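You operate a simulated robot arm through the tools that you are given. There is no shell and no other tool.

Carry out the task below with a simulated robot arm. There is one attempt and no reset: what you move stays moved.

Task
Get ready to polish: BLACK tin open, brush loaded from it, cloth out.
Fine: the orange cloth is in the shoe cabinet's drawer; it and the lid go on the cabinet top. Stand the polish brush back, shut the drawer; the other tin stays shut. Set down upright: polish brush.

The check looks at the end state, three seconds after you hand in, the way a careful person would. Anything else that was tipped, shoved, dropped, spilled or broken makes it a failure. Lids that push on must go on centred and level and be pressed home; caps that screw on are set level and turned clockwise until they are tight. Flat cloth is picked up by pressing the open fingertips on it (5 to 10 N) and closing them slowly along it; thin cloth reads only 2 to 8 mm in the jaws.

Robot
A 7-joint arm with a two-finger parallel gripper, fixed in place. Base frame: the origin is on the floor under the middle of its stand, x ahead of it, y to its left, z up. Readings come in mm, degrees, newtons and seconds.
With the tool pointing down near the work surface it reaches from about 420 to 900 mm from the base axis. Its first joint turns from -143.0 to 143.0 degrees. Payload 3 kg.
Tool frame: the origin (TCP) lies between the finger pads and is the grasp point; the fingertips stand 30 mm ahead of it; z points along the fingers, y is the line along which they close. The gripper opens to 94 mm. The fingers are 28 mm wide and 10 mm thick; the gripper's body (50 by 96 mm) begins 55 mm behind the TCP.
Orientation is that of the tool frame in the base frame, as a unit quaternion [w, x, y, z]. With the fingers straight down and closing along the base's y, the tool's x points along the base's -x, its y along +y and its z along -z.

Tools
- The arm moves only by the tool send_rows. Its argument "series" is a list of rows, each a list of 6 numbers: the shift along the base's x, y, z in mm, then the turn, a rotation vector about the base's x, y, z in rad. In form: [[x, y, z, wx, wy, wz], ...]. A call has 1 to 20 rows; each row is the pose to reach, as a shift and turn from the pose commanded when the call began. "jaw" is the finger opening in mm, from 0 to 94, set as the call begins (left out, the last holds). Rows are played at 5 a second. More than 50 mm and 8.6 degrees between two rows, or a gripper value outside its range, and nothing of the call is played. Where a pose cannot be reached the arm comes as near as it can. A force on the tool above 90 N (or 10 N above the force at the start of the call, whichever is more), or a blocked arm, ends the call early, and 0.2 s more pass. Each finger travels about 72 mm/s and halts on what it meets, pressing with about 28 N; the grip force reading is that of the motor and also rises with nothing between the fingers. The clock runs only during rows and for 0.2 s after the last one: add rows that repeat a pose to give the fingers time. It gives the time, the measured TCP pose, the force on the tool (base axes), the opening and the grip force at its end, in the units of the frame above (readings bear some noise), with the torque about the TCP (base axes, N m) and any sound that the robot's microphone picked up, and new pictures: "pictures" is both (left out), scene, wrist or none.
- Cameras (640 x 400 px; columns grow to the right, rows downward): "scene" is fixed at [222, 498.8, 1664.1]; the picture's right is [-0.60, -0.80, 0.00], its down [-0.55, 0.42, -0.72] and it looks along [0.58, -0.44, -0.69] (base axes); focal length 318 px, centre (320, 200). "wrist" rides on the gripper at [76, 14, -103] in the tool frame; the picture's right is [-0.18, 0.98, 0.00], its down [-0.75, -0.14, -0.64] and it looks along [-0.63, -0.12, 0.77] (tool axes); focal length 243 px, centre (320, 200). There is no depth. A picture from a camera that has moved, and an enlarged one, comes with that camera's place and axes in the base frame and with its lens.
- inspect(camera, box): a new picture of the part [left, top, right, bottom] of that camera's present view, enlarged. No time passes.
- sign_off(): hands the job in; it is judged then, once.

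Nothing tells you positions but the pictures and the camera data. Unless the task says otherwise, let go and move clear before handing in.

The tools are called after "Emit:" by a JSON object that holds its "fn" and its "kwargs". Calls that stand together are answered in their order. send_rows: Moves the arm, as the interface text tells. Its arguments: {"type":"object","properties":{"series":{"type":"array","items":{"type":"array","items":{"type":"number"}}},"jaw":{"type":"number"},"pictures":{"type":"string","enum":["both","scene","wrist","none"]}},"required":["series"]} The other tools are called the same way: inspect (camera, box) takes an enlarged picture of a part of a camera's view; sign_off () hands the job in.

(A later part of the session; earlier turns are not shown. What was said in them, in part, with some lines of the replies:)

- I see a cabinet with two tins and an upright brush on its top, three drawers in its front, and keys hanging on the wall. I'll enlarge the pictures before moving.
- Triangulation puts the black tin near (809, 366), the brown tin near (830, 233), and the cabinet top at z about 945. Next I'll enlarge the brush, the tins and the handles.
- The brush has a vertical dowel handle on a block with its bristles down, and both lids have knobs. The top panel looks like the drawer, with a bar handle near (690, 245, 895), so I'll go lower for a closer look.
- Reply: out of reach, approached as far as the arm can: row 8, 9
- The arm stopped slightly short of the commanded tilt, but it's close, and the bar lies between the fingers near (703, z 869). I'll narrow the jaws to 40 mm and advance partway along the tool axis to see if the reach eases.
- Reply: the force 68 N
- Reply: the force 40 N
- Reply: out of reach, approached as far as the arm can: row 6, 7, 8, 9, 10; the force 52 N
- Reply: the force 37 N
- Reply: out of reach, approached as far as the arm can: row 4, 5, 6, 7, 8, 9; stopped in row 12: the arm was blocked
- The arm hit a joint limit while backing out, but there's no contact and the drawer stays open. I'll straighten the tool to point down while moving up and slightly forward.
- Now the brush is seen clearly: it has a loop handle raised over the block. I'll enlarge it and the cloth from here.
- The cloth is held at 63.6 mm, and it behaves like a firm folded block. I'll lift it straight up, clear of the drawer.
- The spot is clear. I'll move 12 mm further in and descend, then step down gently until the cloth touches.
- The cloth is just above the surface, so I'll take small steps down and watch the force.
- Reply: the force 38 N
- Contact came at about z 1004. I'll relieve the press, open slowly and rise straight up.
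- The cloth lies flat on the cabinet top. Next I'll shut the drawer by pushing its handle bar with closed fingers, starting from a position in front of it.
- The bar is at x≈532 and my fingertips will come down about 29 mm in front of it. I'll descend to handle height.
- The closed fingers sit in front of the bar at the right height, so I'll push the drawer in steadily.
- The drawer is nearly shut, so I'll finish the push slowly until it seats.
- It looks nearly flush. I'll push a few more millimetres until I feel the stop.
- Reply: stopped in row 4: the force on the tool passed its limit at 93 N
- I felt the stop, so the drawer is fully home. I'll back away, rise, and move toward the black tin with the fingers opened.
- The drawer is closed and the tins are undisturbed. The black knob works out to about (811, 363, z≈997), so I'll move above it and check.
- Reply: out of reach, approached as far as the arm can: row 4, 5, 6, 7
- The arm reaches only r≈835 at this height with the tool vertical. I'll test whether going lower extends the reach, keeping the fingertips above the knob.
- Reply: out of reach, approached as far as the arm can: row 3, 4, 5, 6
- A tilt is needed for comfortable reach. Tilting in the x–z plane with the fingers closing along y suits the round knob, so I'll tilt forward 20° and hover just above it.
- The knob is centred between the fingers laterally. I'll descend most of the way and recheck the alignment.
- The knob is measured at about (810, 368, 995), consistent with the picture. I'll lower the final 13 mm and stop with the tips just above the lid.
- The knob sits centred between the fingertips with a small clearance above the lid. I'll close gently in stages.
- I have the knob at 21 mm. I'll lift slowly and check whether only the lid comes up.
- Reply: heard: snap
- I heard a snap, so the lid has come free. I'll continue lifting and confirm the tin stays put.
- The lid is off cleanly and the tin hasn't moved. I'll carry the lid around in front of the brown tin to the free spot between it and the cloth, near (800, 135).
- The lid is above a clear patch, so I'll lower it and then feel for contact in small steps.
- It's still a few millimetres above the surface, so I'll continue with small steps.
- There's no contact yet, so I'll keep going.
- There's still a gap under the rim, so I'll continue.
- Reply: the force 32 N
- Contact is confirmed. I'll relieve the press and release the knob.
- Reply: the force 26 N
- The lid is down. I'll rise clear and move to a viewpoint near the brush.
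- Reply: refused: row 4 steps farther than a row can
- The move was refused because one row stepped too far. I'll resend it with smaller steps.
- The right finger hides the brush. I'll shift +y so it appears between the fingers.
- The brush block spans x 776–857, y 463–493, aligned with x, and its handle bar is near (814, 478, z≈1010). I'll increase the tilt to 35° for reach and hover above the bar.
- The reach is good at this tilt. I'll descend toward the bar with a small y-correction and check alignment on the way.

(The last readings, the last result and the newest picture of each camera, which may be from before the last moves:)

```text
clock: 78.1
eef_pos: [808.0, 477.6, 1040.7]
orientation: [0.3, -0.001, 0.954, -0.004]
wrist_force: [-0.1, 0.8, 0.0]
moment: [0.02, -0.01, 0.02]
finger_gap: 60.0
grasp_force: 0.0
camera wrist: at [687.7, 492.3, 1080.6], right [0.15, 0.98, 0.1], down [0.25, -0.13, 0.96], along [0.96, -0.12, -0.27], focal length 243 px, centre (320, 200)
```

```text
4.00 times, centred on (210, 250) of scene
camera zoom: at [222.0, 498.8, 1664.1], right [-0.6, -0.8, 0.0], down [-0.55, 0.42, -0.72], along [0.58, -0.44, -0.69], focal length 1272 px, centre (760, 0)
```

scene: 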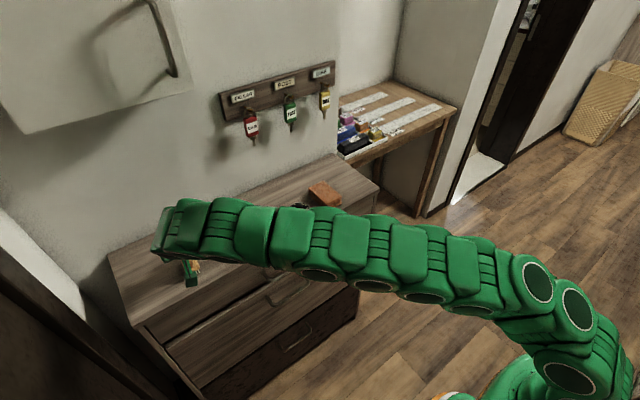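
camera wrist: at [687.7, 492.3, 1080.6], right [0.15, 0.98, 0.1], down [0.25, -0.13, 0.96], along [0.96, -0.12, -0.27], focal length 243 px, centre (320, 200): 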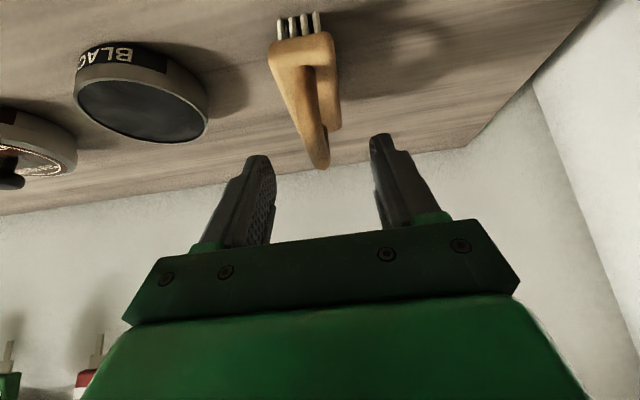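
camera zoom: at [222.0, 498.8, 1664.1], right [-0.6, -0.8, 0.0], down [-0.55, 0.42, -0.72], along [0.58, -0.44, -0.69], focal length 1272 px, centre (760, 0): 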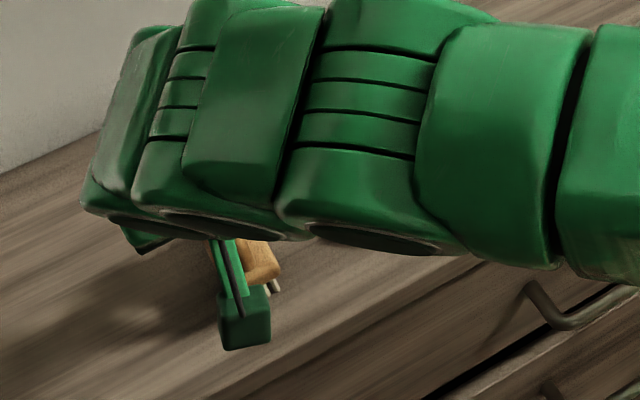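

The bar is centred in y at about 477.6. I'll align to its slight yaw, then lower so the pads straddle the bar with the tips above the block.

Emit:
{"fn": "send_rows", "kwargs": {"series": [[0, 0, -6, 0, 0, -0.02], [0, 0, -12, 0, 0, -0.04], [0, 0, -16, 0, 0, -0.04], [0, 0, -20, 0, 0, -0.04], [0, 0, -20, 0, 0, -0.04]]}}

Emit:
{"fn": "inspect", "kwargs": {"camera": "wrist", "box": [220, 60, 430, 220]}}

```text
clock: 79.3
eef_pos: [810.7, 475.4, 1019.4]
orientation: [0.301, 0.018, 0.953, -0.012]
wrist_force: [0.1, 0.0, -0.1]
moment: [0.01, -0.01, -0.02]
finger_gap: 59.8
grasp_force: 0.1
camera wrist: at [689.4, 496.5, 1060.0], right [0.19, 0.98, 0.09], down [0.24, -0.14, 0.96], along [0.95, -0.16, -0.27], focal length 243 px, centre (320, 200)
```

scene: 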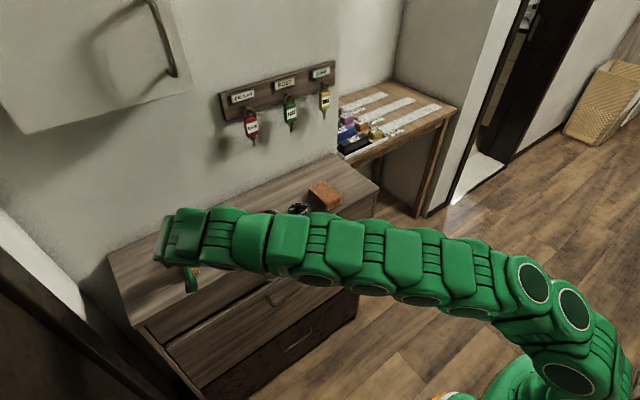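
wrist: 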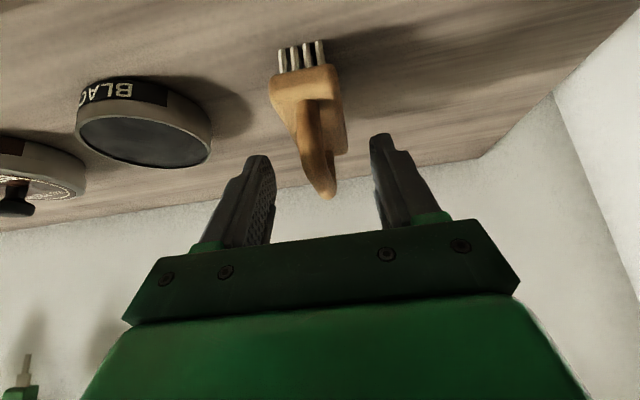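

```text
2.50 times, centred on (325, 140) of wrist
camera zoom: at [689.4, 496.5, 1060.0], right [0.19, 0.98, 0.09], down [0.24, -0.14, 0.96], along [0.95, -0.16, -0.27], focal length 606 px, centre (308, 350)
```

zoom: 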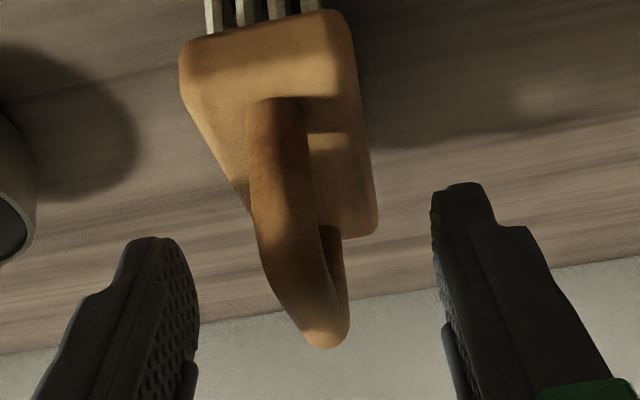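

The bar lines up with the jaw plane. I'll close gently on it in stages.

Emit:
{"fn": "send_rows", "kwargs": {"series": [[0, 0, 0, 0, 0, 0], [0, 0, 0, 0, 0, 0]], "jaw": 26, "pictures": "none"}}

Emit:
{"fn": "send_rows", "kwargs": {"series": [[0, 0, 0, 0, 0, 0], [0, 0, 0, 0, 0, 0], [0, 0, 0, 0, 0, 0]], "jaw": 8, "pictures": "wrist"}}

Emit:
{"fn": "inspect", "kwargs": {"camera": "wrist", "box": [220, 20, 430, 220]}}

```text
clock: 79.9
eef_pos: [811.0, 476.7, 1019.1]
orientation: [0.3, 0.019, 0.954, -0.012]
wrist_force: [-1.0, 0.1, 0.5]
moment: [0.0, -0.01, 0.0]
finger_gap: 26.1
grasp_force: 0.1
```

```text
clock: 80.7
eef_pos: [810.4, 477.0, 1020.5]
orientation: [0.3, 0.018, 0.954, -0.011]
wrist_force: [0.0, 0.6, 1.8]
moment: [0.01, -0.01, -0.02]
finger_gap: 14.8
grasp_force: 27.8
camera wrist: at [689.5, 496.6, 1060.1], right [0.19, 0.98, 0.1], down [0.24, -0.14, 0.96], along [0.95, -0.16, -0.27], focal length 243 px, centre (320, 200)
```

wrist: 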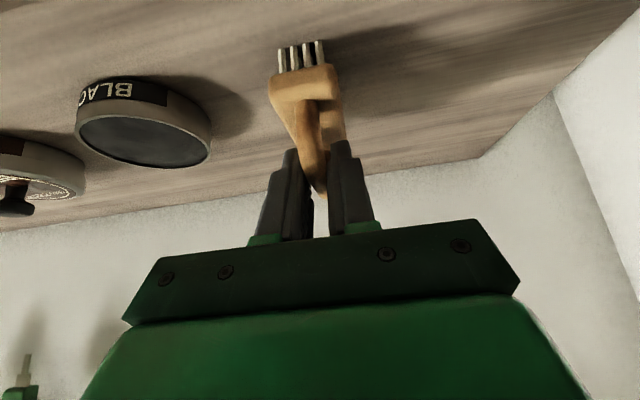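

```text
2.00 times, centred on (325, 120) of wrist
camera zoom: at [689.5, 496.6, 1060.1], right [0.19, 0.98, 0.1], down [0.24, -0.14, 0.96], along [0.95, -0.16, -0.27], focal length 485 px, centre (310, 360)
```

zoom: 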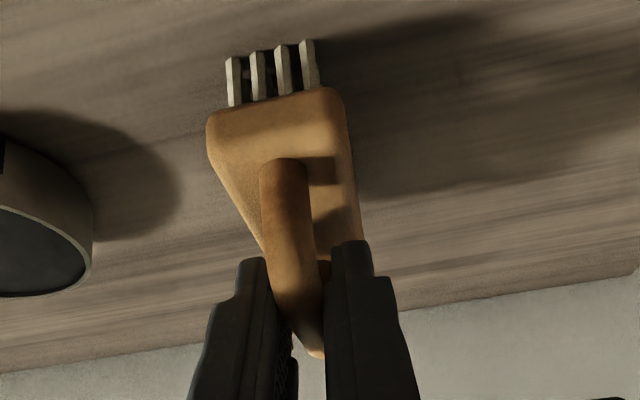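

The brush is held at 14.8 mm. Before lifting I'll look into the open tin to judge the polish level and opening size.

Emit:
{"fn": "inspect", "kwargs": {"camera": "wrist", "box": [60, 60, 240, 180]}}

Emit:
{"fn": "inspect", "kwargs": {"camera": "scene", "box": [180, 200, 330, 300]}}

```text
3.33 times, centred on (150, 120) of wrist
camera zoom: at [689.5, 496.6, 1060.1], right [0.19, 0.98, 0.1], down [0.24, -0.14, 0.96], along [0.95, -0.16, -0.27], focal length 809 px, centre (887, 467)
```

zoom: 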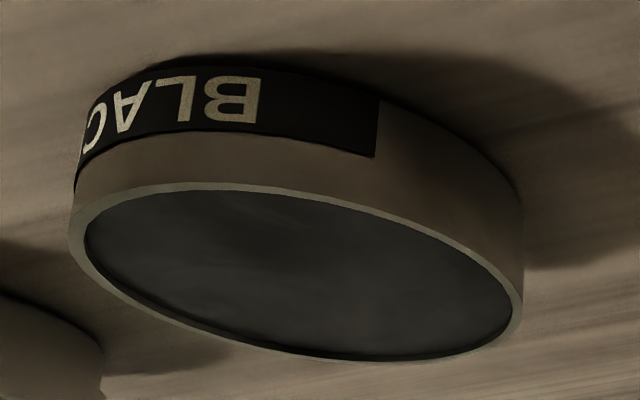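

```text
4.00 times, centred on (255, 250) of scene
camera zoom: at [222.0, 498.8, 1664.1], right [-0.6, -0.8, 0.0], down [-0.55, 0.42, -0.72], along [0.58, -0.44, -0.69], focal length 1272 px, centre (580, 0)
```

zoom: 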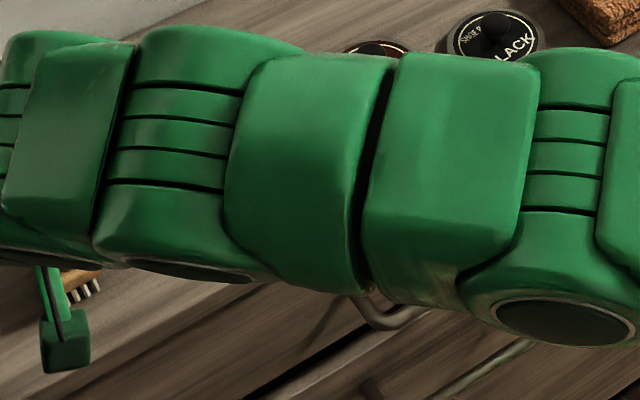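

The polish is almost level with the rim, which is good for loading. I'll lift the brush straight up and check that it stays level.

Emit:
{"fn": "send_rows", "kwargs": {"series": [[0, 0, 5, 0, 0, 0], [0, 0, 15, 0, 0, 0], [0, 0, 30, 0, 0, 0], [0, 0, 48, 0, 0, 0], [0, 0, 60, 0, 0, 0], [0, 0, 60, 0, 0, 0]], "jaw": 4}}

Emit:
{"fn": "inspect", "kwargs": {"camera": "wrist", "box": [220, 20, 430, 220]}}

Emit:
{"fn": "inspect", "kwargs": {"camera": "scene", "box": [130, 200, 270, 300]}}

```text
clock: 82.1
eef_pos: [809.1, 476.1, 1079.9]
orientation: [0.301, 0.018, 0.953, -0.011]
wrist_force: [0.1, -0.6, -0.3]
moment: [0.04, 0.02, 0.03]
finger_gap: 15.1
grasp_force: 28.4
camera wrist: at [688.8, 495.7, 1119.8], right [0.19, 0.98, 0.1], down [0.24, -0.14, 0.96], along [0.95, -0.16, -0.26], focal length 243 px, centre (320, 200)
```

scene: 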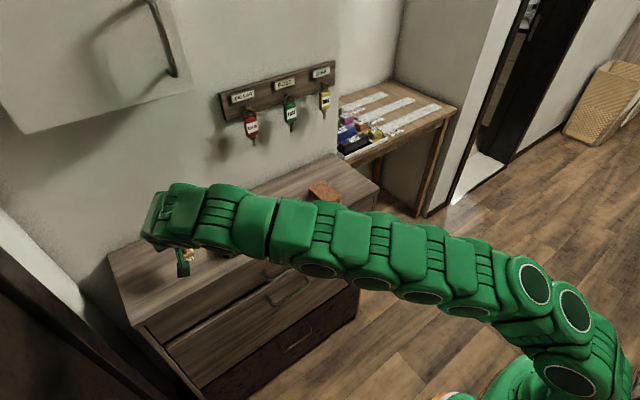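
wrist: 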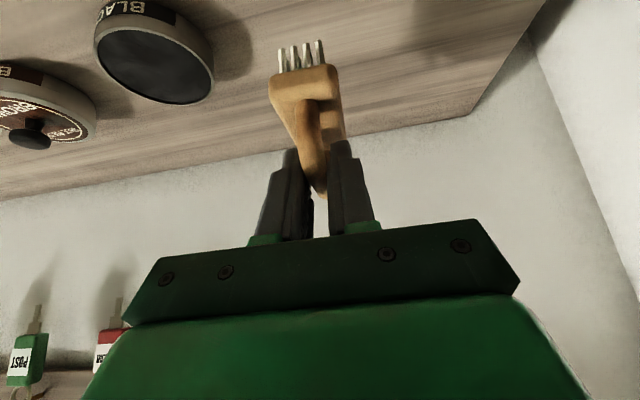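

```text
2.00 times, centred on (325, 120) of wrist
camera zoom: at [688.8, 495.7, 1119.8], right [0.19, 0.98, 0.1], down [0.24, -0.14, 0.96], along [0.95, -0.16, -0.26], focal length 485 px, centre (310, 360)
```

zoom: 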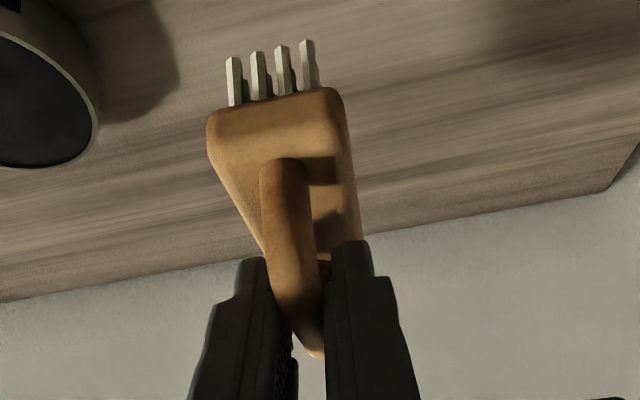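

```text
4.00 times, centred on (200, 250) of scene
camera zoom: at [222.0, 498.8, 1664.1], right [-0.6, -0.8, 0.0], down [-0.55, 0.42, -0.72], along [0.58, -0.44, -0.69], focal length 1272 px, centre (800, 0)
```

zoom: 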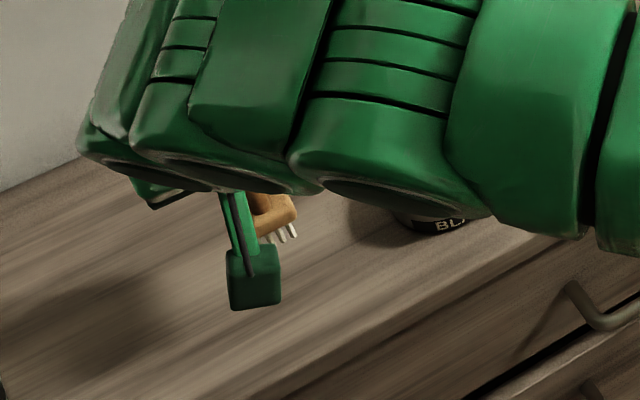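

The brush kept its exact pose in the grip. The bristle field is about 60×20 mm, so it fits inside the tin if centred on (810.6, 367.6). I'll move above the tin at height and check.

Emit:
{"fn": "send_rows", "kwargs": {"series": [[0, -30, 0, 0, 0, 0], [0.5, -60, 0, 0, 0, 0], [1, -90, 0, 0, 0, 0], [1.5, -110, 0, 0, 0, 0], [1.5, -110, 0, 0, 0, 0]]}}

Emit:
{"fn": "inspect", "kwargs": {"camera": "wrist", "box": [210, 0, 450, 180]}}

Emit:
{"fn": "inspect", "kwargs": {"camera": "scene", "box": [180, 190, 290, 280]}}

```text
clock: 83.3
eef_pos: [811.0, 364.8, 1078.6]
orientation: [0.301, 0.019, 0.953, -0.012]
wrist_force: [-0.3, 1.3, -0.2]
moment: [0.0, -0.05, -0.01]
finger_gap: 15.0
grasp_force: 28.4
camera wrist: at [690.6, 385.5, 1119.2], right [0.19, 0.98, 0.09], down [0.24, -0.14, 0.96], along [0.95, -0.16, -0.27], focal length 243 px, centre (320, 200)
```

scene: 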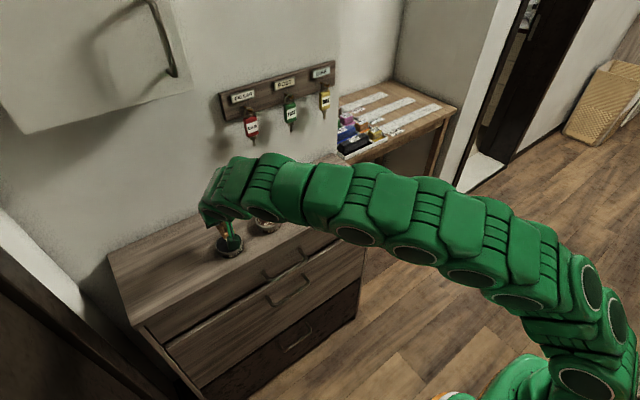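
wrist: 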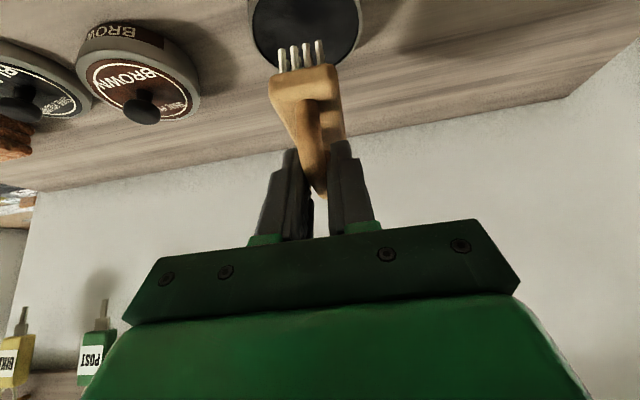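

```text
2.22 times, centred on (330, 90) of wrist
camera zoom: at [690.6, 385.5, 1119.2], right [0.19, 0.98, 0.09], down [0.24, -0.14, 0.96], along [0.95, -0.16, -0.27], focal length 539 px, centre (298, 444)
```

zoom: 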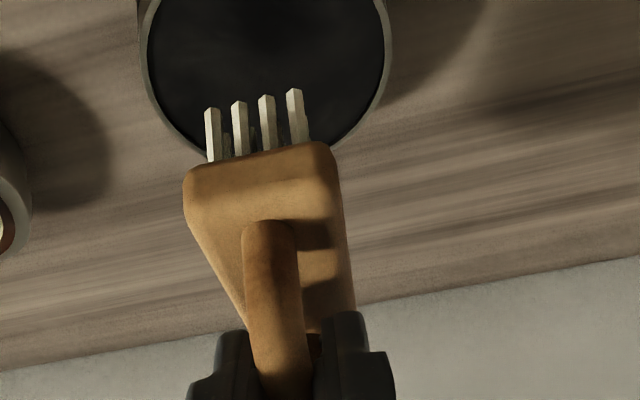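

```text
4.44 times, centred on (235, 235) of scene
camera zoom: at [222.0, 498.8, 1664.1], right [-0.6, -0.8, 0.0], down [-0.55, 0.42, -0.72], along [0.58, -0.44, -0.69], focal length 1414 px, centre (698, 44)
```

zoom: 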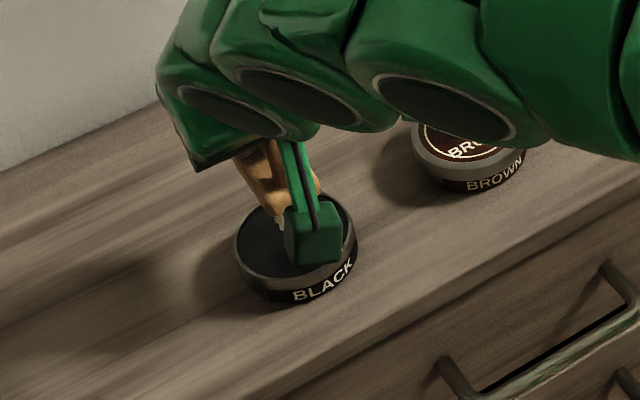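

The brush is above the tin. I'll enlarge the tin rim in both views to fix its centre precisely before dipping.

Emit:
{"fn": "inspect", "kwargs": {"camera": "wrist", "box": [240, 0, 370, 80]}}

Emit:
{"fn": "inspect", "kwargs": {"camera": "scene", "box": [205, 220, 265, 260]}}

```text
4.92 times, centred on (305, 40) of wrist
camera zoom: at [690.6, 385.5, 1119.2], right [0.19, 0.98, 0.09], down [0.24, -0.14, 0.96], along [0.95, -0.16, -0.27], focal length 1194 px, centre (394, 988)
```

zoom: 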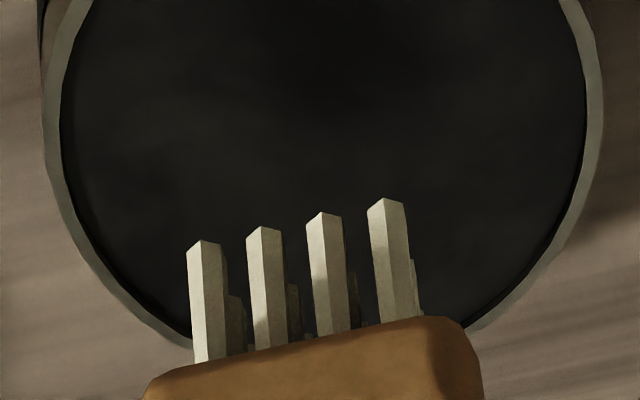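

```text
10.00 times, centred on (235, 240) of scene
camera zoom: at [222.0, 498.8, 1664.1], right [-0.6, -0.8, 0.0], down [-0.55, 0.42, -0.72], along [0.58, -0.44, -0.69], focal length 3181 px, centre (1170, -200)
```

zoom: 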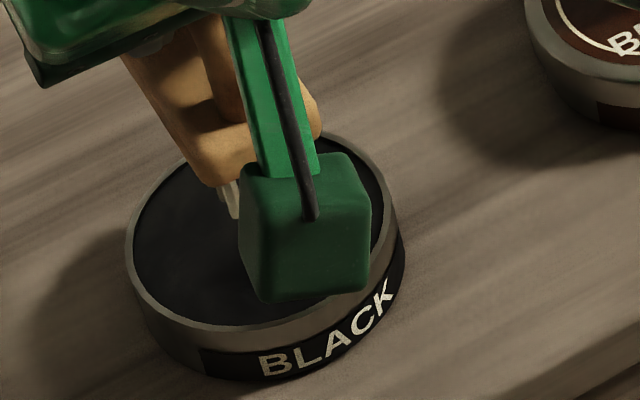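

Combining the views, the rim is at about z 973 with its centre near (810.5, 368), and the bristle centre is about 5 mm ahead of the TCP. I'll shift to centre it and descend partway for another look.

Emit:
{"fn": "send_rows", "kwargs": {"series": [[-3, 1.2, -8, 0, 0, 0], [-5.5, 2.4, -16, 0, 0, 0], [-5.5, 2.4, -24, 0, 0, 0], [-5.5, 2.4, -24, 0, 0, 0]]}}

Emit:
{"fn": "inspect", "kwargs": {"camera": "wrist", "box": [230, 0, 390, 100]}}

Emit:
{"fn": "inspect", "kwargs": {"camera": "scene", "box": [205, 220, 265, 260]}}

```text
clock: 84.3
eef_pos: [806.2, 368.9, 1056.0]
orientation: [0.301, 0.018, 0.954, -0.011]
wrist_force: [0.4, 0.7, 0.6]
moment: [0.01, -0.02, -0.02]
finger_gap: 14.7
grasp_force: 27.6
camera wrist: at [685.6, 388.0, 1096.2], right [0.19, 0.98, 0.1], down [0.24, -0.14, 0.96], along [0.95, -0.16, -0.27], focal length 243 px, centre (320, 200)
```

scene: 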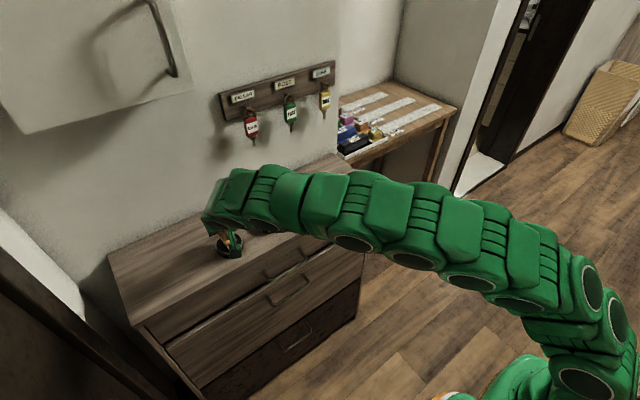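
wrist: 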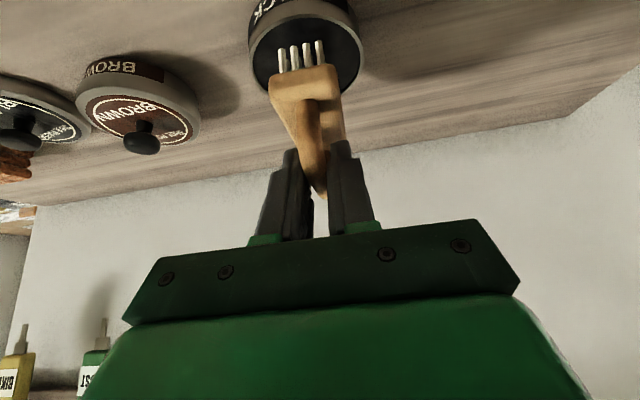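

```text
4.00 times, centred on (310, 50) of wrist
camera zoom: at [685.6, 388.0, 1096.2], right [0.19, 0.98, 0.1], down [0.24, -0.14, 0.96], along [0.95, -0.16, -0.27], focal length 970 px, centre (360, 800)
```

zoom: 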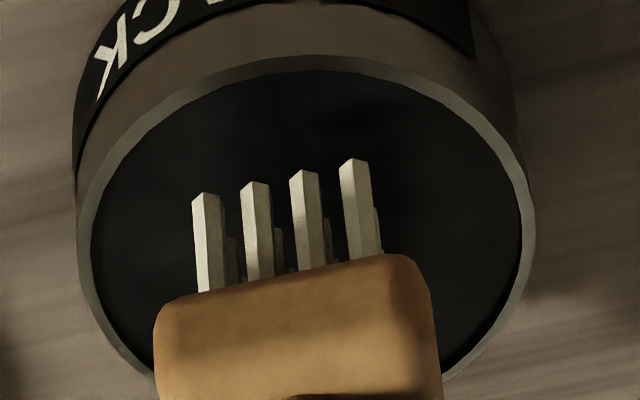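

```text
10.00 times, centred on (235, 240) of scene
camera zoom: at [222.0, 498.8, 1664.1], right [-0.6, -0.8, 0.0], down [-0.55, 0.42, -0.72], along [0.58, -0.44, -0.69], focal length 3181 px, centre (1170, -200)
```

zoom: 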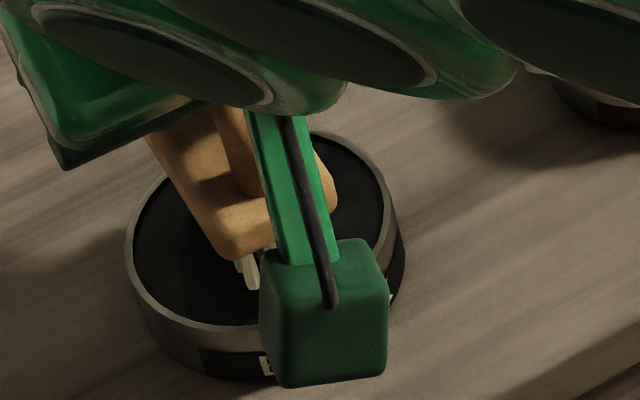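

The bristles sit inside the rim outline with a small margin. I'll lower slowly toward the polish, monitoring the force.

Emit:
{"fn": "send_rows", "kwargs": {"series": [[0, -0.8, -3, 0, 0, 0], [0, -0.8, -6, 0, 0, 0], [0, -0.8, -9, 0, 0, 0], [0, -0.8, -9, 0, 0, 0]]}}

Emit:
{"fn": "inspect", "kwargs": {"camera": "wrist", "box": [230, 0, 390, 100]}}

```text
clock: 85.3
eef_pos: [805.1, 368.3, 1046.9]
orientation: [0.3, 0.018, 0.954, -0.011]
wrist_force: [-0.3, -0.5, -0.9]
moment: [-0.01, 0.01, 0.04]
finger_gap: 15.1
grasp_force: 28.3
camera wrist: at [685.6, 387.3, 1087.3], right [0.19, 0.98, 0.1], down [0.24, -0.14, 0.96], along [0.95, -0.16, -0.27], focal length 243 px, centre (320, 200)
```

scene: 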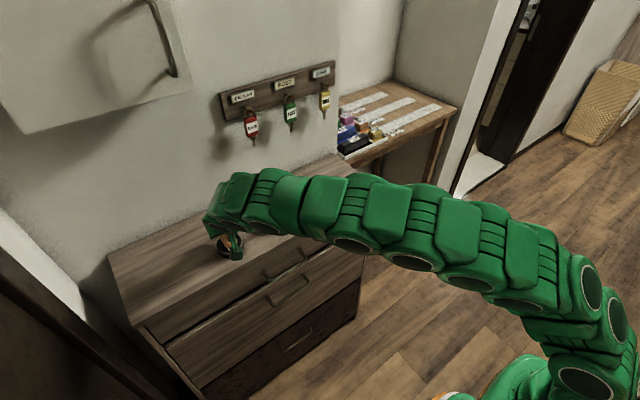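
wrist: 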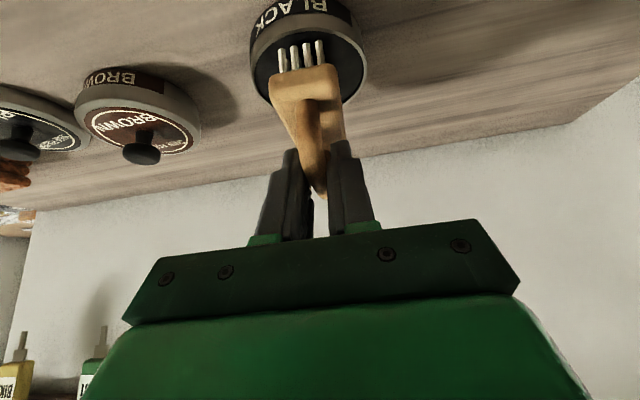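

```text
4.00 times, centred on (310, 50) of wrist
camera zoom: at [685.6, 387.3, 1087.3], right [0.19, 0.98, 0.1], down [0.24, -0.14, 0.96], along [0.95, -0.16, -0.27], focal length 970 px, centre (360, 800)
```

zoom: 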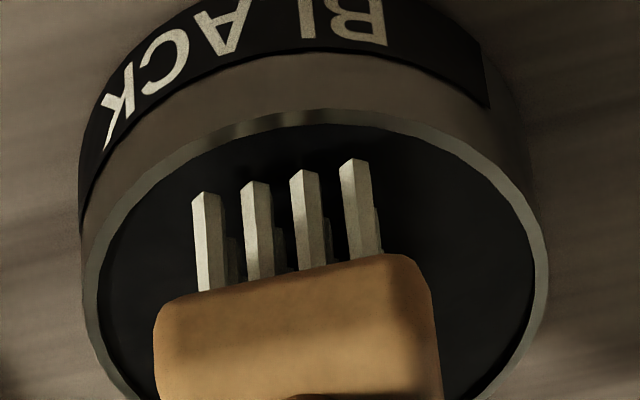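

No contact yet. I'll continue down in 1 mm increments.

Emit:
{"fn": "send_rows", "kwargs": {"series": [[0.5, -0.4, -1, 0, 0, 0], [0.5, -0.4, -2, 0, 0, 0], [0.5, -0.4, -3, 0, 0, 0], [0.5, -0.4, -3, 0, 0, 0]], "pictures": "wrist"}}

Emit:
{"fn": "inspect", "kwargs": {"camera": "wrist", "box": [230, 0, 390, 100]}}

```text
clock: 86.3
eef_pos: [807.3, 366.5, 1044.3]
orientation: [0.3, 0.019, 0.954, -0.012]
wrist_force: [-0.3, -0.4, -0.7]
moment: [0.01, 0.03, -0.03]
finger_gap: 15.1
grasp_force: 27.7
camera wrist: at [686.3, 386.9, 1085.0], right [0.19, 0.98, 0.09], down [0.24, -0.14, 0.96], along [0.95, -0.16, -0.27], focal length 243 px, centre (320, 200)
```

wrist: 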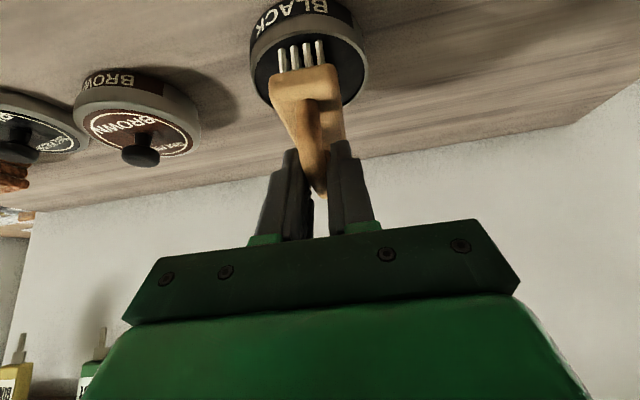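

```text
4.00 times, centred on (310, 50) of wrist
camera zoom: at [686.3, 386.9, 1085.0], right [0.19, 0.98, 0.09], down [0.24, -0.14, 0.96], along [0.95, -0.16, -0.27], focal length 970 px, centre (360, 800)
```

zoom: 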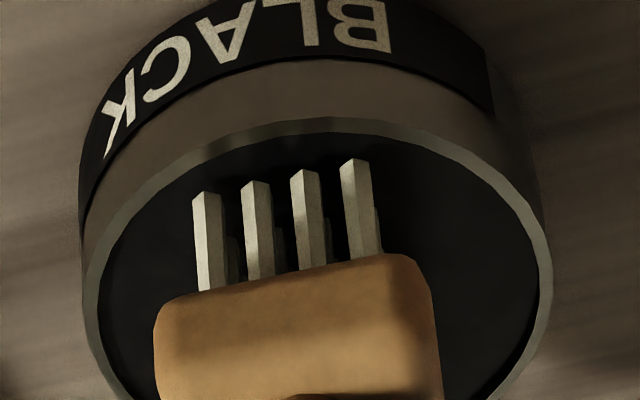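

It's close now, so I'll go another 3 mm slowly.

Emit:
{"fn": "send_rows", "kwargs": {"series": [[0, 0, -1, 0, 0, 0], [0, 0, -2, 0, 0, 0], [0, 0, -3, 0, 0, 0], [0, 0, -3, 0, 0, 0]], "pictures": "wrist"}}

Emit:
{"fn": "inspect", "kwargs": {"camera": "wrist", "box": [230, 0, 390, 100]}}

```text
clock: 87.3
eef_pos: [806.2, 368.0, 1042.7]
orientation: [0.301, 0.019, 0.953, -0.012]
wrist_force: [1.1, -0.3, 9.9]
moment: [-0.03, 0.02, -0.02]
finger_gap: 15.1
grasp_force: 28.1
camera wrist: at [686.0, 386.9, 1082.4], right [0.19, 0.98, 0.1], down [0.24, -0.14, 0.96], along [0.95, -0.16, -0.26], focal length 243 px, centre (320, 200)
```

wrist: 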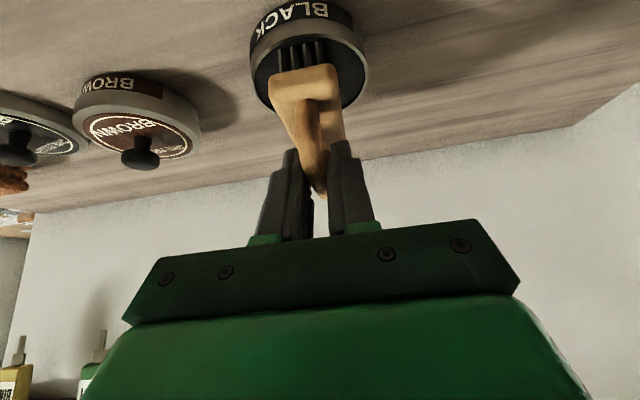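

```text
4.00 times, centred on (310, 50) of wrist
camera zoom: at [686.0, 386.9, 1082.4], right [0.19, 0.98, 0.1], down [0.24, -0.14, 0.96], along [0.95, -0.16, -0.26], focal length 970 px, centre (360, 800)
```

zoom: 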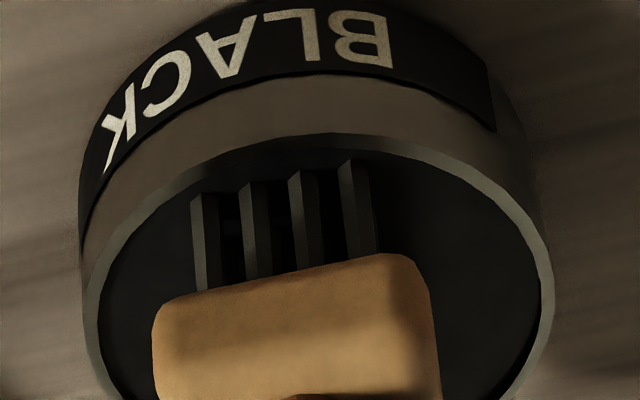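

The bristles have turned black under about 10 N, so the brush is loaded. I'll hold briefly, lift slowly and carry it back to its original spot.

Emit:
{"fn": "send_rows", "kwargs": {"series": [[0, 0, 0, 0, 0, 0], [0, 0, 0, 0, 0, 0], [0, 0, 3, 0, 0, 0], [0, 0, 8, 0, 0, 0], [0, 0, 18, 0, 0, 0], [0, 0, 30, 0, 0, 0], [0, 0, 42, 0, 0, 0], [0, 0, 42, 0, 0, 0]]}}

Emit:
{"fn": "inspect", "kwargs": {"camera": "wrist", "box": [230, 0, 390, 100]}}

Emit:
{"fn": "inspect", "kwargs": {"camera": "scene", "box": [180, 190, 290, 280]}}

```text
clock: 89.1
eef_pos: [806.8, 368.0, 1084.0]
orientation: [0.299, 0.019, 0.954, -0.012]
wrist_force: [0.7, 0.0, -0.9]
moment: [-0.02, -0.02, -0.02]
finger_gap: 15.1
grasp_force: 28.1
camera wrist: at [686.2, 386.8, 1123.4], right [0.19, 0.98, 0.09], down [0.24, -0.14, 0.96], along [0.95, -0.16, -0.27], focal length 243 px, centre (320, 200)
```

scene: 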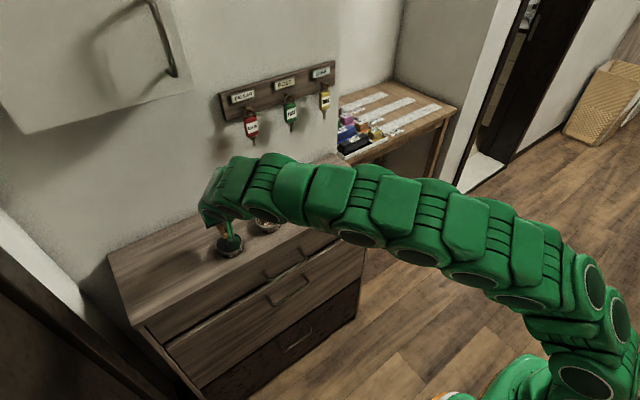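
wrist: 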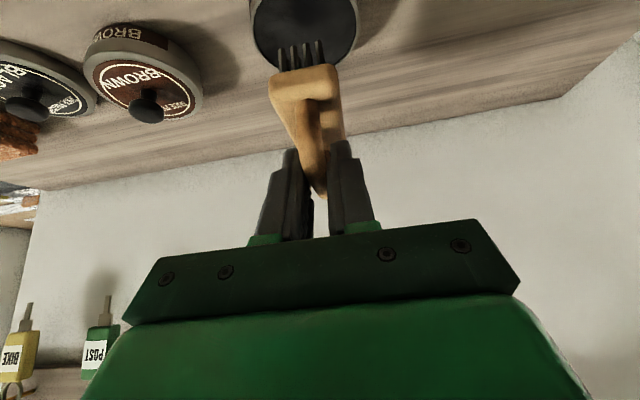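

```text
4.00 times, centred on (310, 50) of wrist
camera zoom: at [686.2, 386.8, 1123.4], right [0.19, 0.98, 0.09], down [0.24, -0.14, 0.96], along [0.95, -0.16, -0.27], focal length 970 px, centre (360, 800)
```

zoom: 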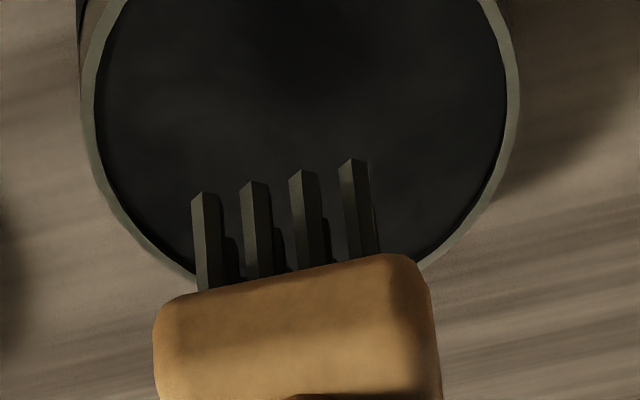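

```text
4.44 times, centred on (235, 235) of scene
camera zoom: at [222.0, 498.8, 1664.1], right [-0.6, -0.8, 0.0], down [-0.55, 0.42, -0.72], along [0.58, -0.44, -0.69], focal length 1414 px, centre (698, 44)
```

zoom: 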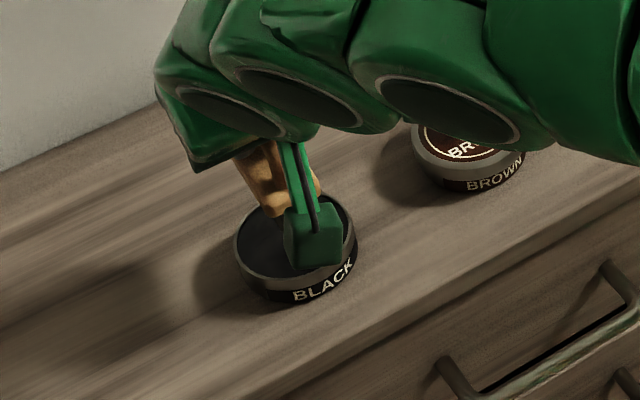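

The brush is loaded and the tin hasn't moved. I'll carry the brush back to where it stood and lower most of the way.

Emit:
{"fn": "send_rows", "kwargs": {"series": [[1, 30, 0, 0, 0, 0], [2, 60, 0, 0, 0, 0], [3, 90, 0, 0, 0, 0], [3.5, 108.8, 0, 0, 0, 0], [3.5, 108.8, -15, 0, 0, 0], [3.5, 108.8, -30, 0, 0, 0], [3.5, 108.8, -45, 0, 0, 0], [3.5, 108.8, -55, 0, 0, 0], [3.5, 108.8, -58, 0, 0, 0], [3.5, 108.8, -58, 0, 0, 0]]}}

Emit:
{"fn": "inspect", "kwargs": {"camera": "wrist", "box": [220, 20, 430, 220]}}

```text
clock: 91.3
eef_pos: [809.5, 476.3, 1025.0]
orientation: [0.299, 0.018, 0.954, -0.011]
wrist_force: [1.0, -0.4, -0.6]
moment: [-0.02, 0.01, 0.03]
finger_gap: 15.1
grasp_force: 28.2
camera wrist: at [688.8, 495.5, 1064.8], right [0.19, 0.98, 0.1], down [0.24, -0.14, 0.96], along [0.95, -0.16, -0.27], focal length 243 px, centre (320, 200)
```

scene: 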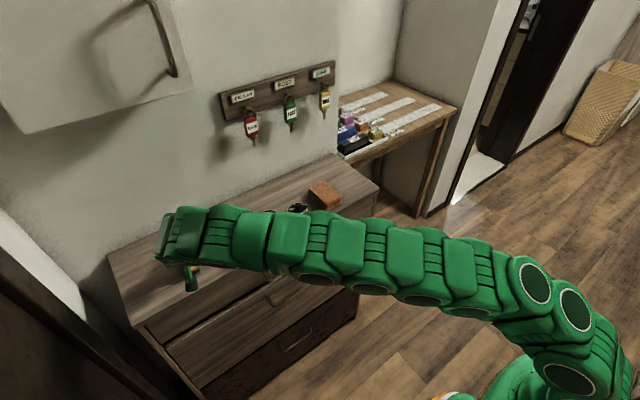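
wrist: 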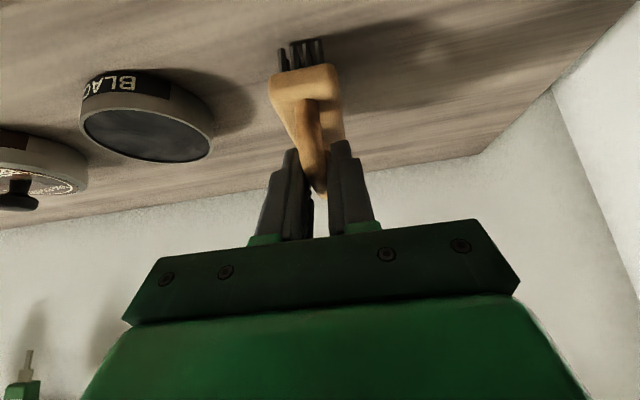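

```text
2.00 times, centred on (325, 120) of wrist
camera zoom: at [688.8, 495.5, 1064.8], right [0.19, 0.98, 0.1], down [0.24, -0.14, 0.96], along [0.95, -0.16, -0.27], focal length 485 px, centre (310, 360)
```

zoom: 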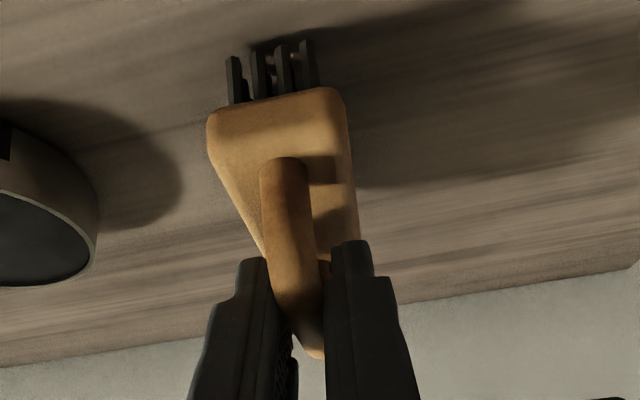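

It's about 5 mm above its original spot. I'll lower in small steps until it just touches.

Emit:
{"fn": "send_rows", "kwargs": {"series": [[0, 0, -1.5, 0, 0, 0], [0, 0, -3, 0, 0, 0], [0, 0, -3, 0, 0, 0]], "pictures": "none"}}

Emit:
{"fn": "send_rows", "kwargs": {"series": [[0, 0, -0.7, 0, 0, 0], [0, 0, -1.4, 0, 0, 0], [0, 0, -1.4, 0, 0, 0]], "pictures": "none"}}

```text
clock: 92.1
eef_pos: [809.2, 476.6, 1022.4]
orientation: [0.301, 0.019, 0.953, -0.012]
wrist_force: [0.7, 0.0, -0.6]
moment: [0.02, 0.03, 0.0]
finger_gap: 15.0
grasp_force: 28.1
```

```text
clock: 92.9
eef_pos: [809.7, 475.7, 1020.1]
orientation: [0.3, 0.019, 0.954, -0.012]
wrist_force: [-0.6, 0.1, -0.5]
moment: [-0.01, 0.0, -0.03]
finger_gap: 14.8
grasp_force: 28.3
```

Emit:
{"fn": "send_rows", "kwargs": {"series": [[0, 0, -0.5, 0, 0, 0], [0, 0, -1, 0, 0, 0], [0, 0, -1, 0, 0, 0]], "pictures": "none"}}

Emit:
{"fn": "inspect", "kwargs": {"camera": "wrist", "box": [250, 20, 370, 100]}}

```text
clock: 93.7
eef_pos: [809.8, 476.8, 1021.3]
orientation: [0.301, 0.019, 0.953, -0.011]
wrist_force: [-0.1, 0.6, 10.0]
moment: [0.02, 0.17, -0.03]
finger_gap: 14.6
grasp_force: 28.1
```

```text
5.00 times, centred on (310, 60) of wrist
camera zoom: at [688.9, 495.9, 1060.1], right [0.19, 0.98, 0.1], down [0.24, -0.14, 0.96], along [0.95, -0.16, -0.26], focal length 1213 px, centre (370, 900)
```

zoom: 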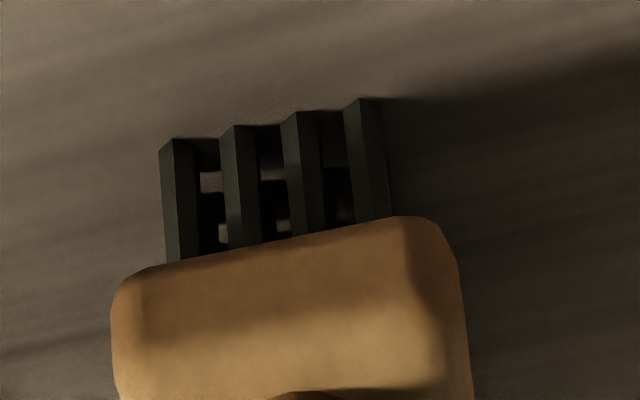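

The brush is standing on the cabinet top, with 10 N of contact. I'll ease off slightly, open evenly and withdraw straight up.

Emit:
{"fn": "send_rows", "kwargs": {"series": [[0, 0, 0.3, 0, 0, 0], [0, 0, 0.3, 0, 0, 0]], "pictures": "none"}}

Emit:
{"fn": "send_rows", "kwargs": {"series": [[0, 0, 0, 0, 0, 0], [0, 0, 0, 0, 0, 0], [0, 0, 0, 0, 0, 0]], "jaw": 50, "pictures": "wrist"}}

Emit:
{"fn": "inspect", "kwargs": {"camera": "wrist", "box": [220, 20, 430, 220]}}

```text
clock: 94.3
eef_pos: [808.8, 475.7, 1019.8]
orientation: [0.3, 0.018, 0.954, -0.011]
wrist_force: [2.4, 0.6, 7.7]
moment: [-0.04, -0.08, 0.02]
finger_gap: 15.2
grasp_force: 28.1
```

```text
clock: 95.1
eef_pos: [809.6, 476.5, 1018.4]
orientation: [0.3, 0.019, 0.954, -0.012]
wrist_force: [-0.3, 0.5, 0.2]
moment: [-0.03, 0.02, -0.01]
finger_gap: 50.0
grasp_force: 0.0
camera wrist: at [688.7, 495.9, 1059.9], right [0.19, 0.98, 0.09], down [0.24, -0.14, 0.96], along [0.95, -0.16, -0.27], focal length 243 px, centre (320, 200)
```

wrist: 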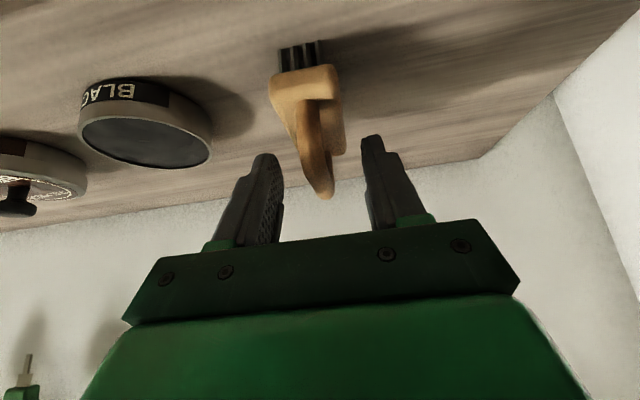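

```text
2.00 times, centred on (325, 120) of wrist
camera zoom: at [688.7, 495.9, 1059.9], right [0.19, 0.98, 0.09], down [0.24, -0.14, 0.96], along [0.95, -0.16, -0.27], focal length 485 px, centre (310, 360)
```

zoom: 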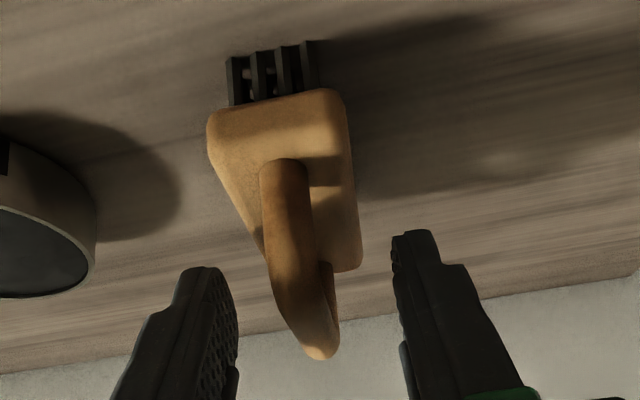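

The brush stands upright and is free of the fingers. I'll rise straight up, then move back clear of the cabinet.

Emit:
{"fn": "send_rows", "kwargs": {"series": [[0, 0, 8, 0, 0, 0], [0, 0, 22, 0, 0, 0], [0, 0, 45, 0, 0, 0], [0, 0, 68, 0, 0, 0], [-30, -5, 78, 0, 0, 0], [-70, -10, 85, 0, 0, 0], [-110, -20, 90, 0, 0, 0], [-150, -35, 95, 0, 0, 0], [-190, -55, 100, 0, 0, 0], [-225, -80, 105, 0, 0, 0], [-255, -110, 110, 0, 0, 0], [-280, -145, 115, 0, 0, 0], [-300, -185, 120, 0, 0, 0], [-315, -228, 125, 0, 0, 0], [-320, -272, 130, 0, 0, 0], [-320, -272, 130, 0, 0, 0]]}}

Emit:
{"fn": "inspect", "kwargs": {"camera": "scene", "box": [100, 160, 400, 380]}}

Emit:
{"fn": "inspect", "kwargs": {"camera": "scene", "box": [165, 210, 265, 290]}}

Emit:
{"fn": "inspect", "kwargs": {"camera": "scene", "box": [240, 170, 350, 250]}}

```text
clock: 98.5
eef_pos: [489.7, 202.0, 1146.7]
orientation: [0.298, 0.019, 0.954, -0.014]
wrist_force: [-0.6, 0.0, 0.2]
moment: [-0.03, 0.0, -0.01]
finger_gap: 50.1
grasp_force: 0.0
camera wrist: at [369.7, 222.6, 1187.3], right [0.2, 0.98, 0.09], down [0.25, -0.14, 0.96], along [0.95, -0.17, -0.27], focal length 243 px, centre (320, 200)
```

scene: 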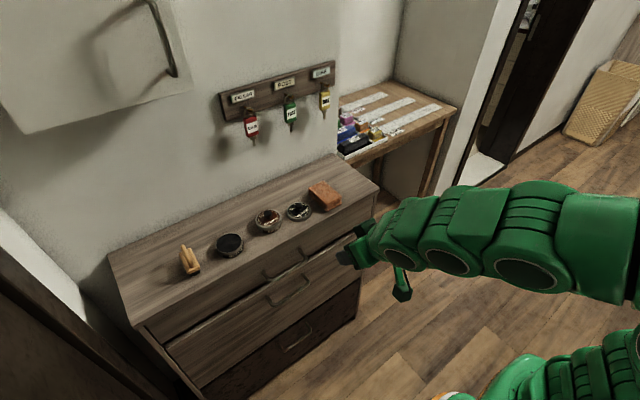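
wrist: 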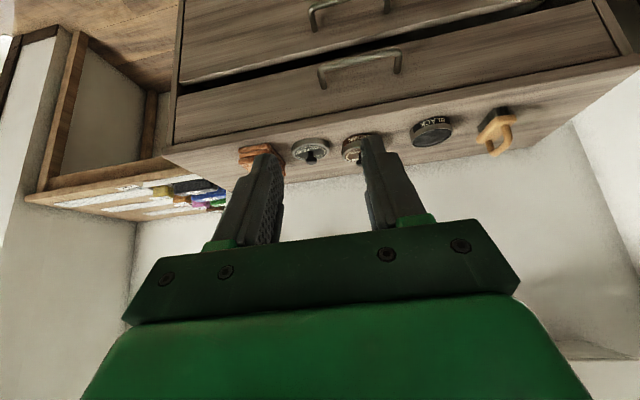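

```text
1.82 times, centred on (250, 270) of scene
camera zoom: at [222.0, 498.8, 1664.1], right [-0.6, -0.8, 0.0], down [-0.55, 0.42, -0.72], along [0.58, -0.44, -0.69], focal length 578 px, centre (447, 73)
```

zoom: 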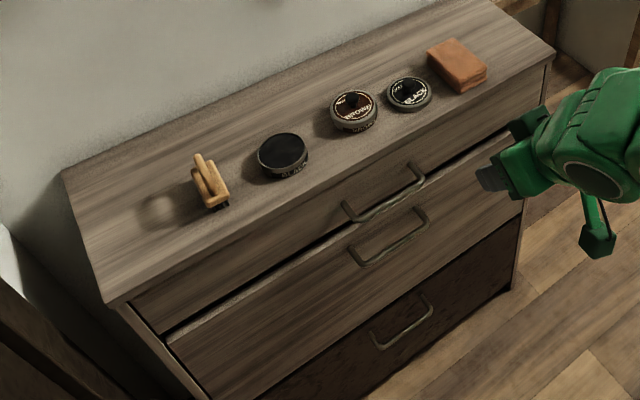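

```text
5.00 times, centred on (215, 250) of scene
camera zoom: at [222.0, 498.8, 1664.1], right [-0.6, -0.8, 0.0], down [-0.55, 0.42, -0.72], along [0.58, -0.44, -0.69], focal length 1591 px, centre (845, -50)
```

zoom: 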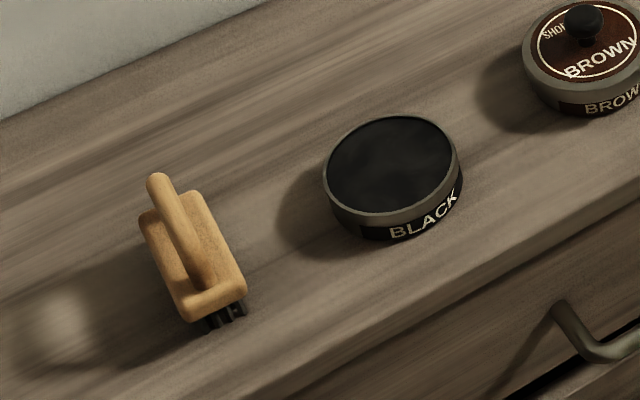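

```text
5.00 times, centred on (295, 210) of scene
camera zoom: at [222.0, 498.8, 1664.1], right [-0.6, -0.8, 0.0], down [-0.55, 0.42, -0.72], along [0.58, -0.44, -0.69], focal length 1591 px, centre (445, 150)
```

zoom: 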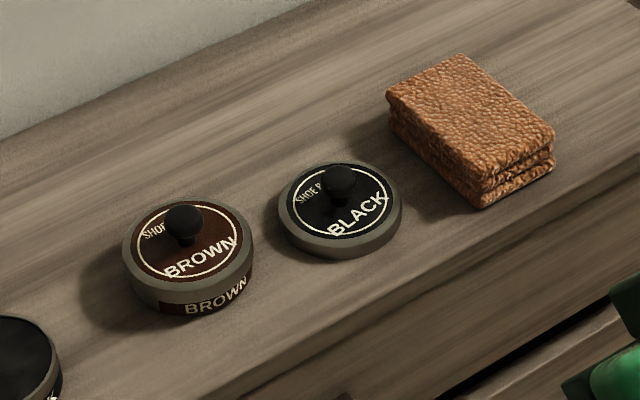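

Everything is in place on the top. I'll verify the drawer is flush by comparing with the start view.

Emit:
{"fn": "inspect", "kwargs": {"camera": "scene", "box": [110, 280, 240, 400]}}

Emit:
{"fn": "inspect", "kwargs": {"camera": "scene", "box": [240, 220, 340, 310]}}

Emit:
{"fn": "inspect", "kwargs": {"camera": "wrist", "box": [170, 20, 640, 180]}}

```text
3.33 times, centred on (175, 340) of scene
camera zoom: at [222.0, 498.8, 1664.1], right [-0.6, -0.8, 0.0], down [-0.55, 0.42, -0.72], along [0.58, -0.44, -0.69], focal length 1060 px, centre (803, -267)
```

zoom: 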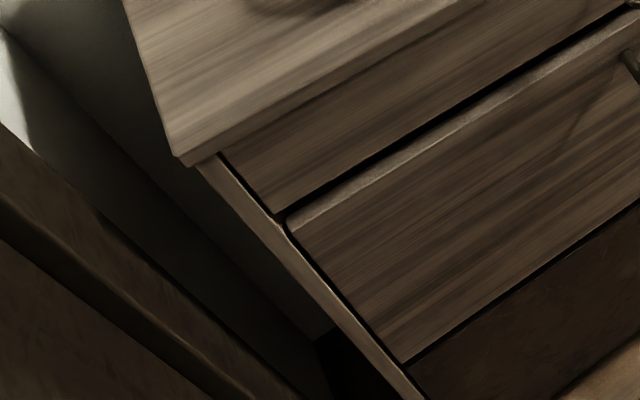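

```text
4.44 times, centred on (290, 265) of scene
camera zoom: at [222.0, 498.8, 1664.1], right [-0.6, -0.8, 0.0], down [-0.55, 0.42, -0.72], along [0.58, -0.44, -0.69], focal length 1414 px, centre (453, -89)
```

zoom: 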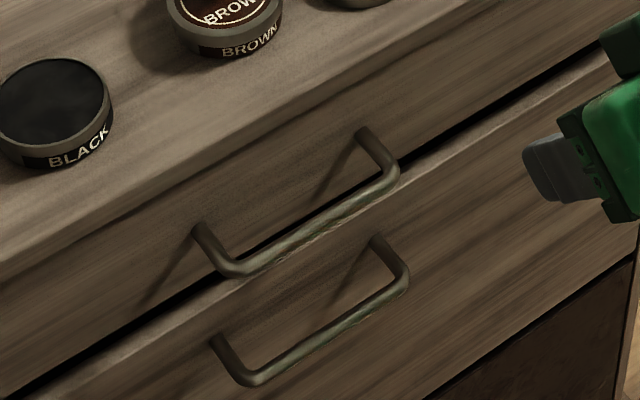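

```text
1.36 times, centred on (405, 100) of wrist
camera zoom: at [369.7, 222.6, 1187.3], right [0.2, 0.98, 0.09], down [0.25, -0.14, 0.96], along [0.95, -0.17, -0.27], focal length 330 px, centre (204, 336)
```

zoom: 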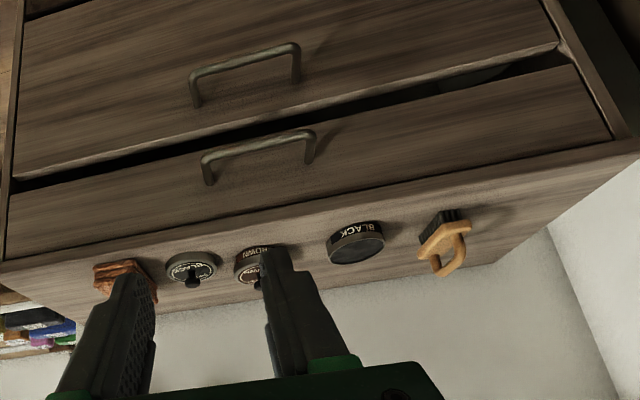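

The drawer matches the starting view and is fully shut. The black tin is open, the brush is loaded and standing upright in its place, the lid and orange cloth are on the cabinet top, the brown tin is still closed, and the arm is clear. I'm handing in now.

Emit:
{"fn": "sign_off", "kwargs": {}}

```text
The job is handed in.
```

I've handed the job in, and everything you asked for is in place. I haven't had the result of the check.

- **Black tin:** It is open and sits where it was. Its lid snapped off cleanly and now lies flat on the cabinet top, between the brown tin and the cloth.
- **Polish brush:** I pressed it into the black polish at about 10 N and the bristles came out dark. It stands upright back in its original spot.
- **Orange cloth:** It is out of the top drawer and folded on the cabinet top.
- **Drawer:** It is pushed in until it hit its stop, and it looks the same as in the starting view. The card and the dark item inside were not touched; I didn't look inside again after closing it.
- **Brown tin:** It is still shut, and I did not touch it.

The gripper is open and clear of the cabinet.
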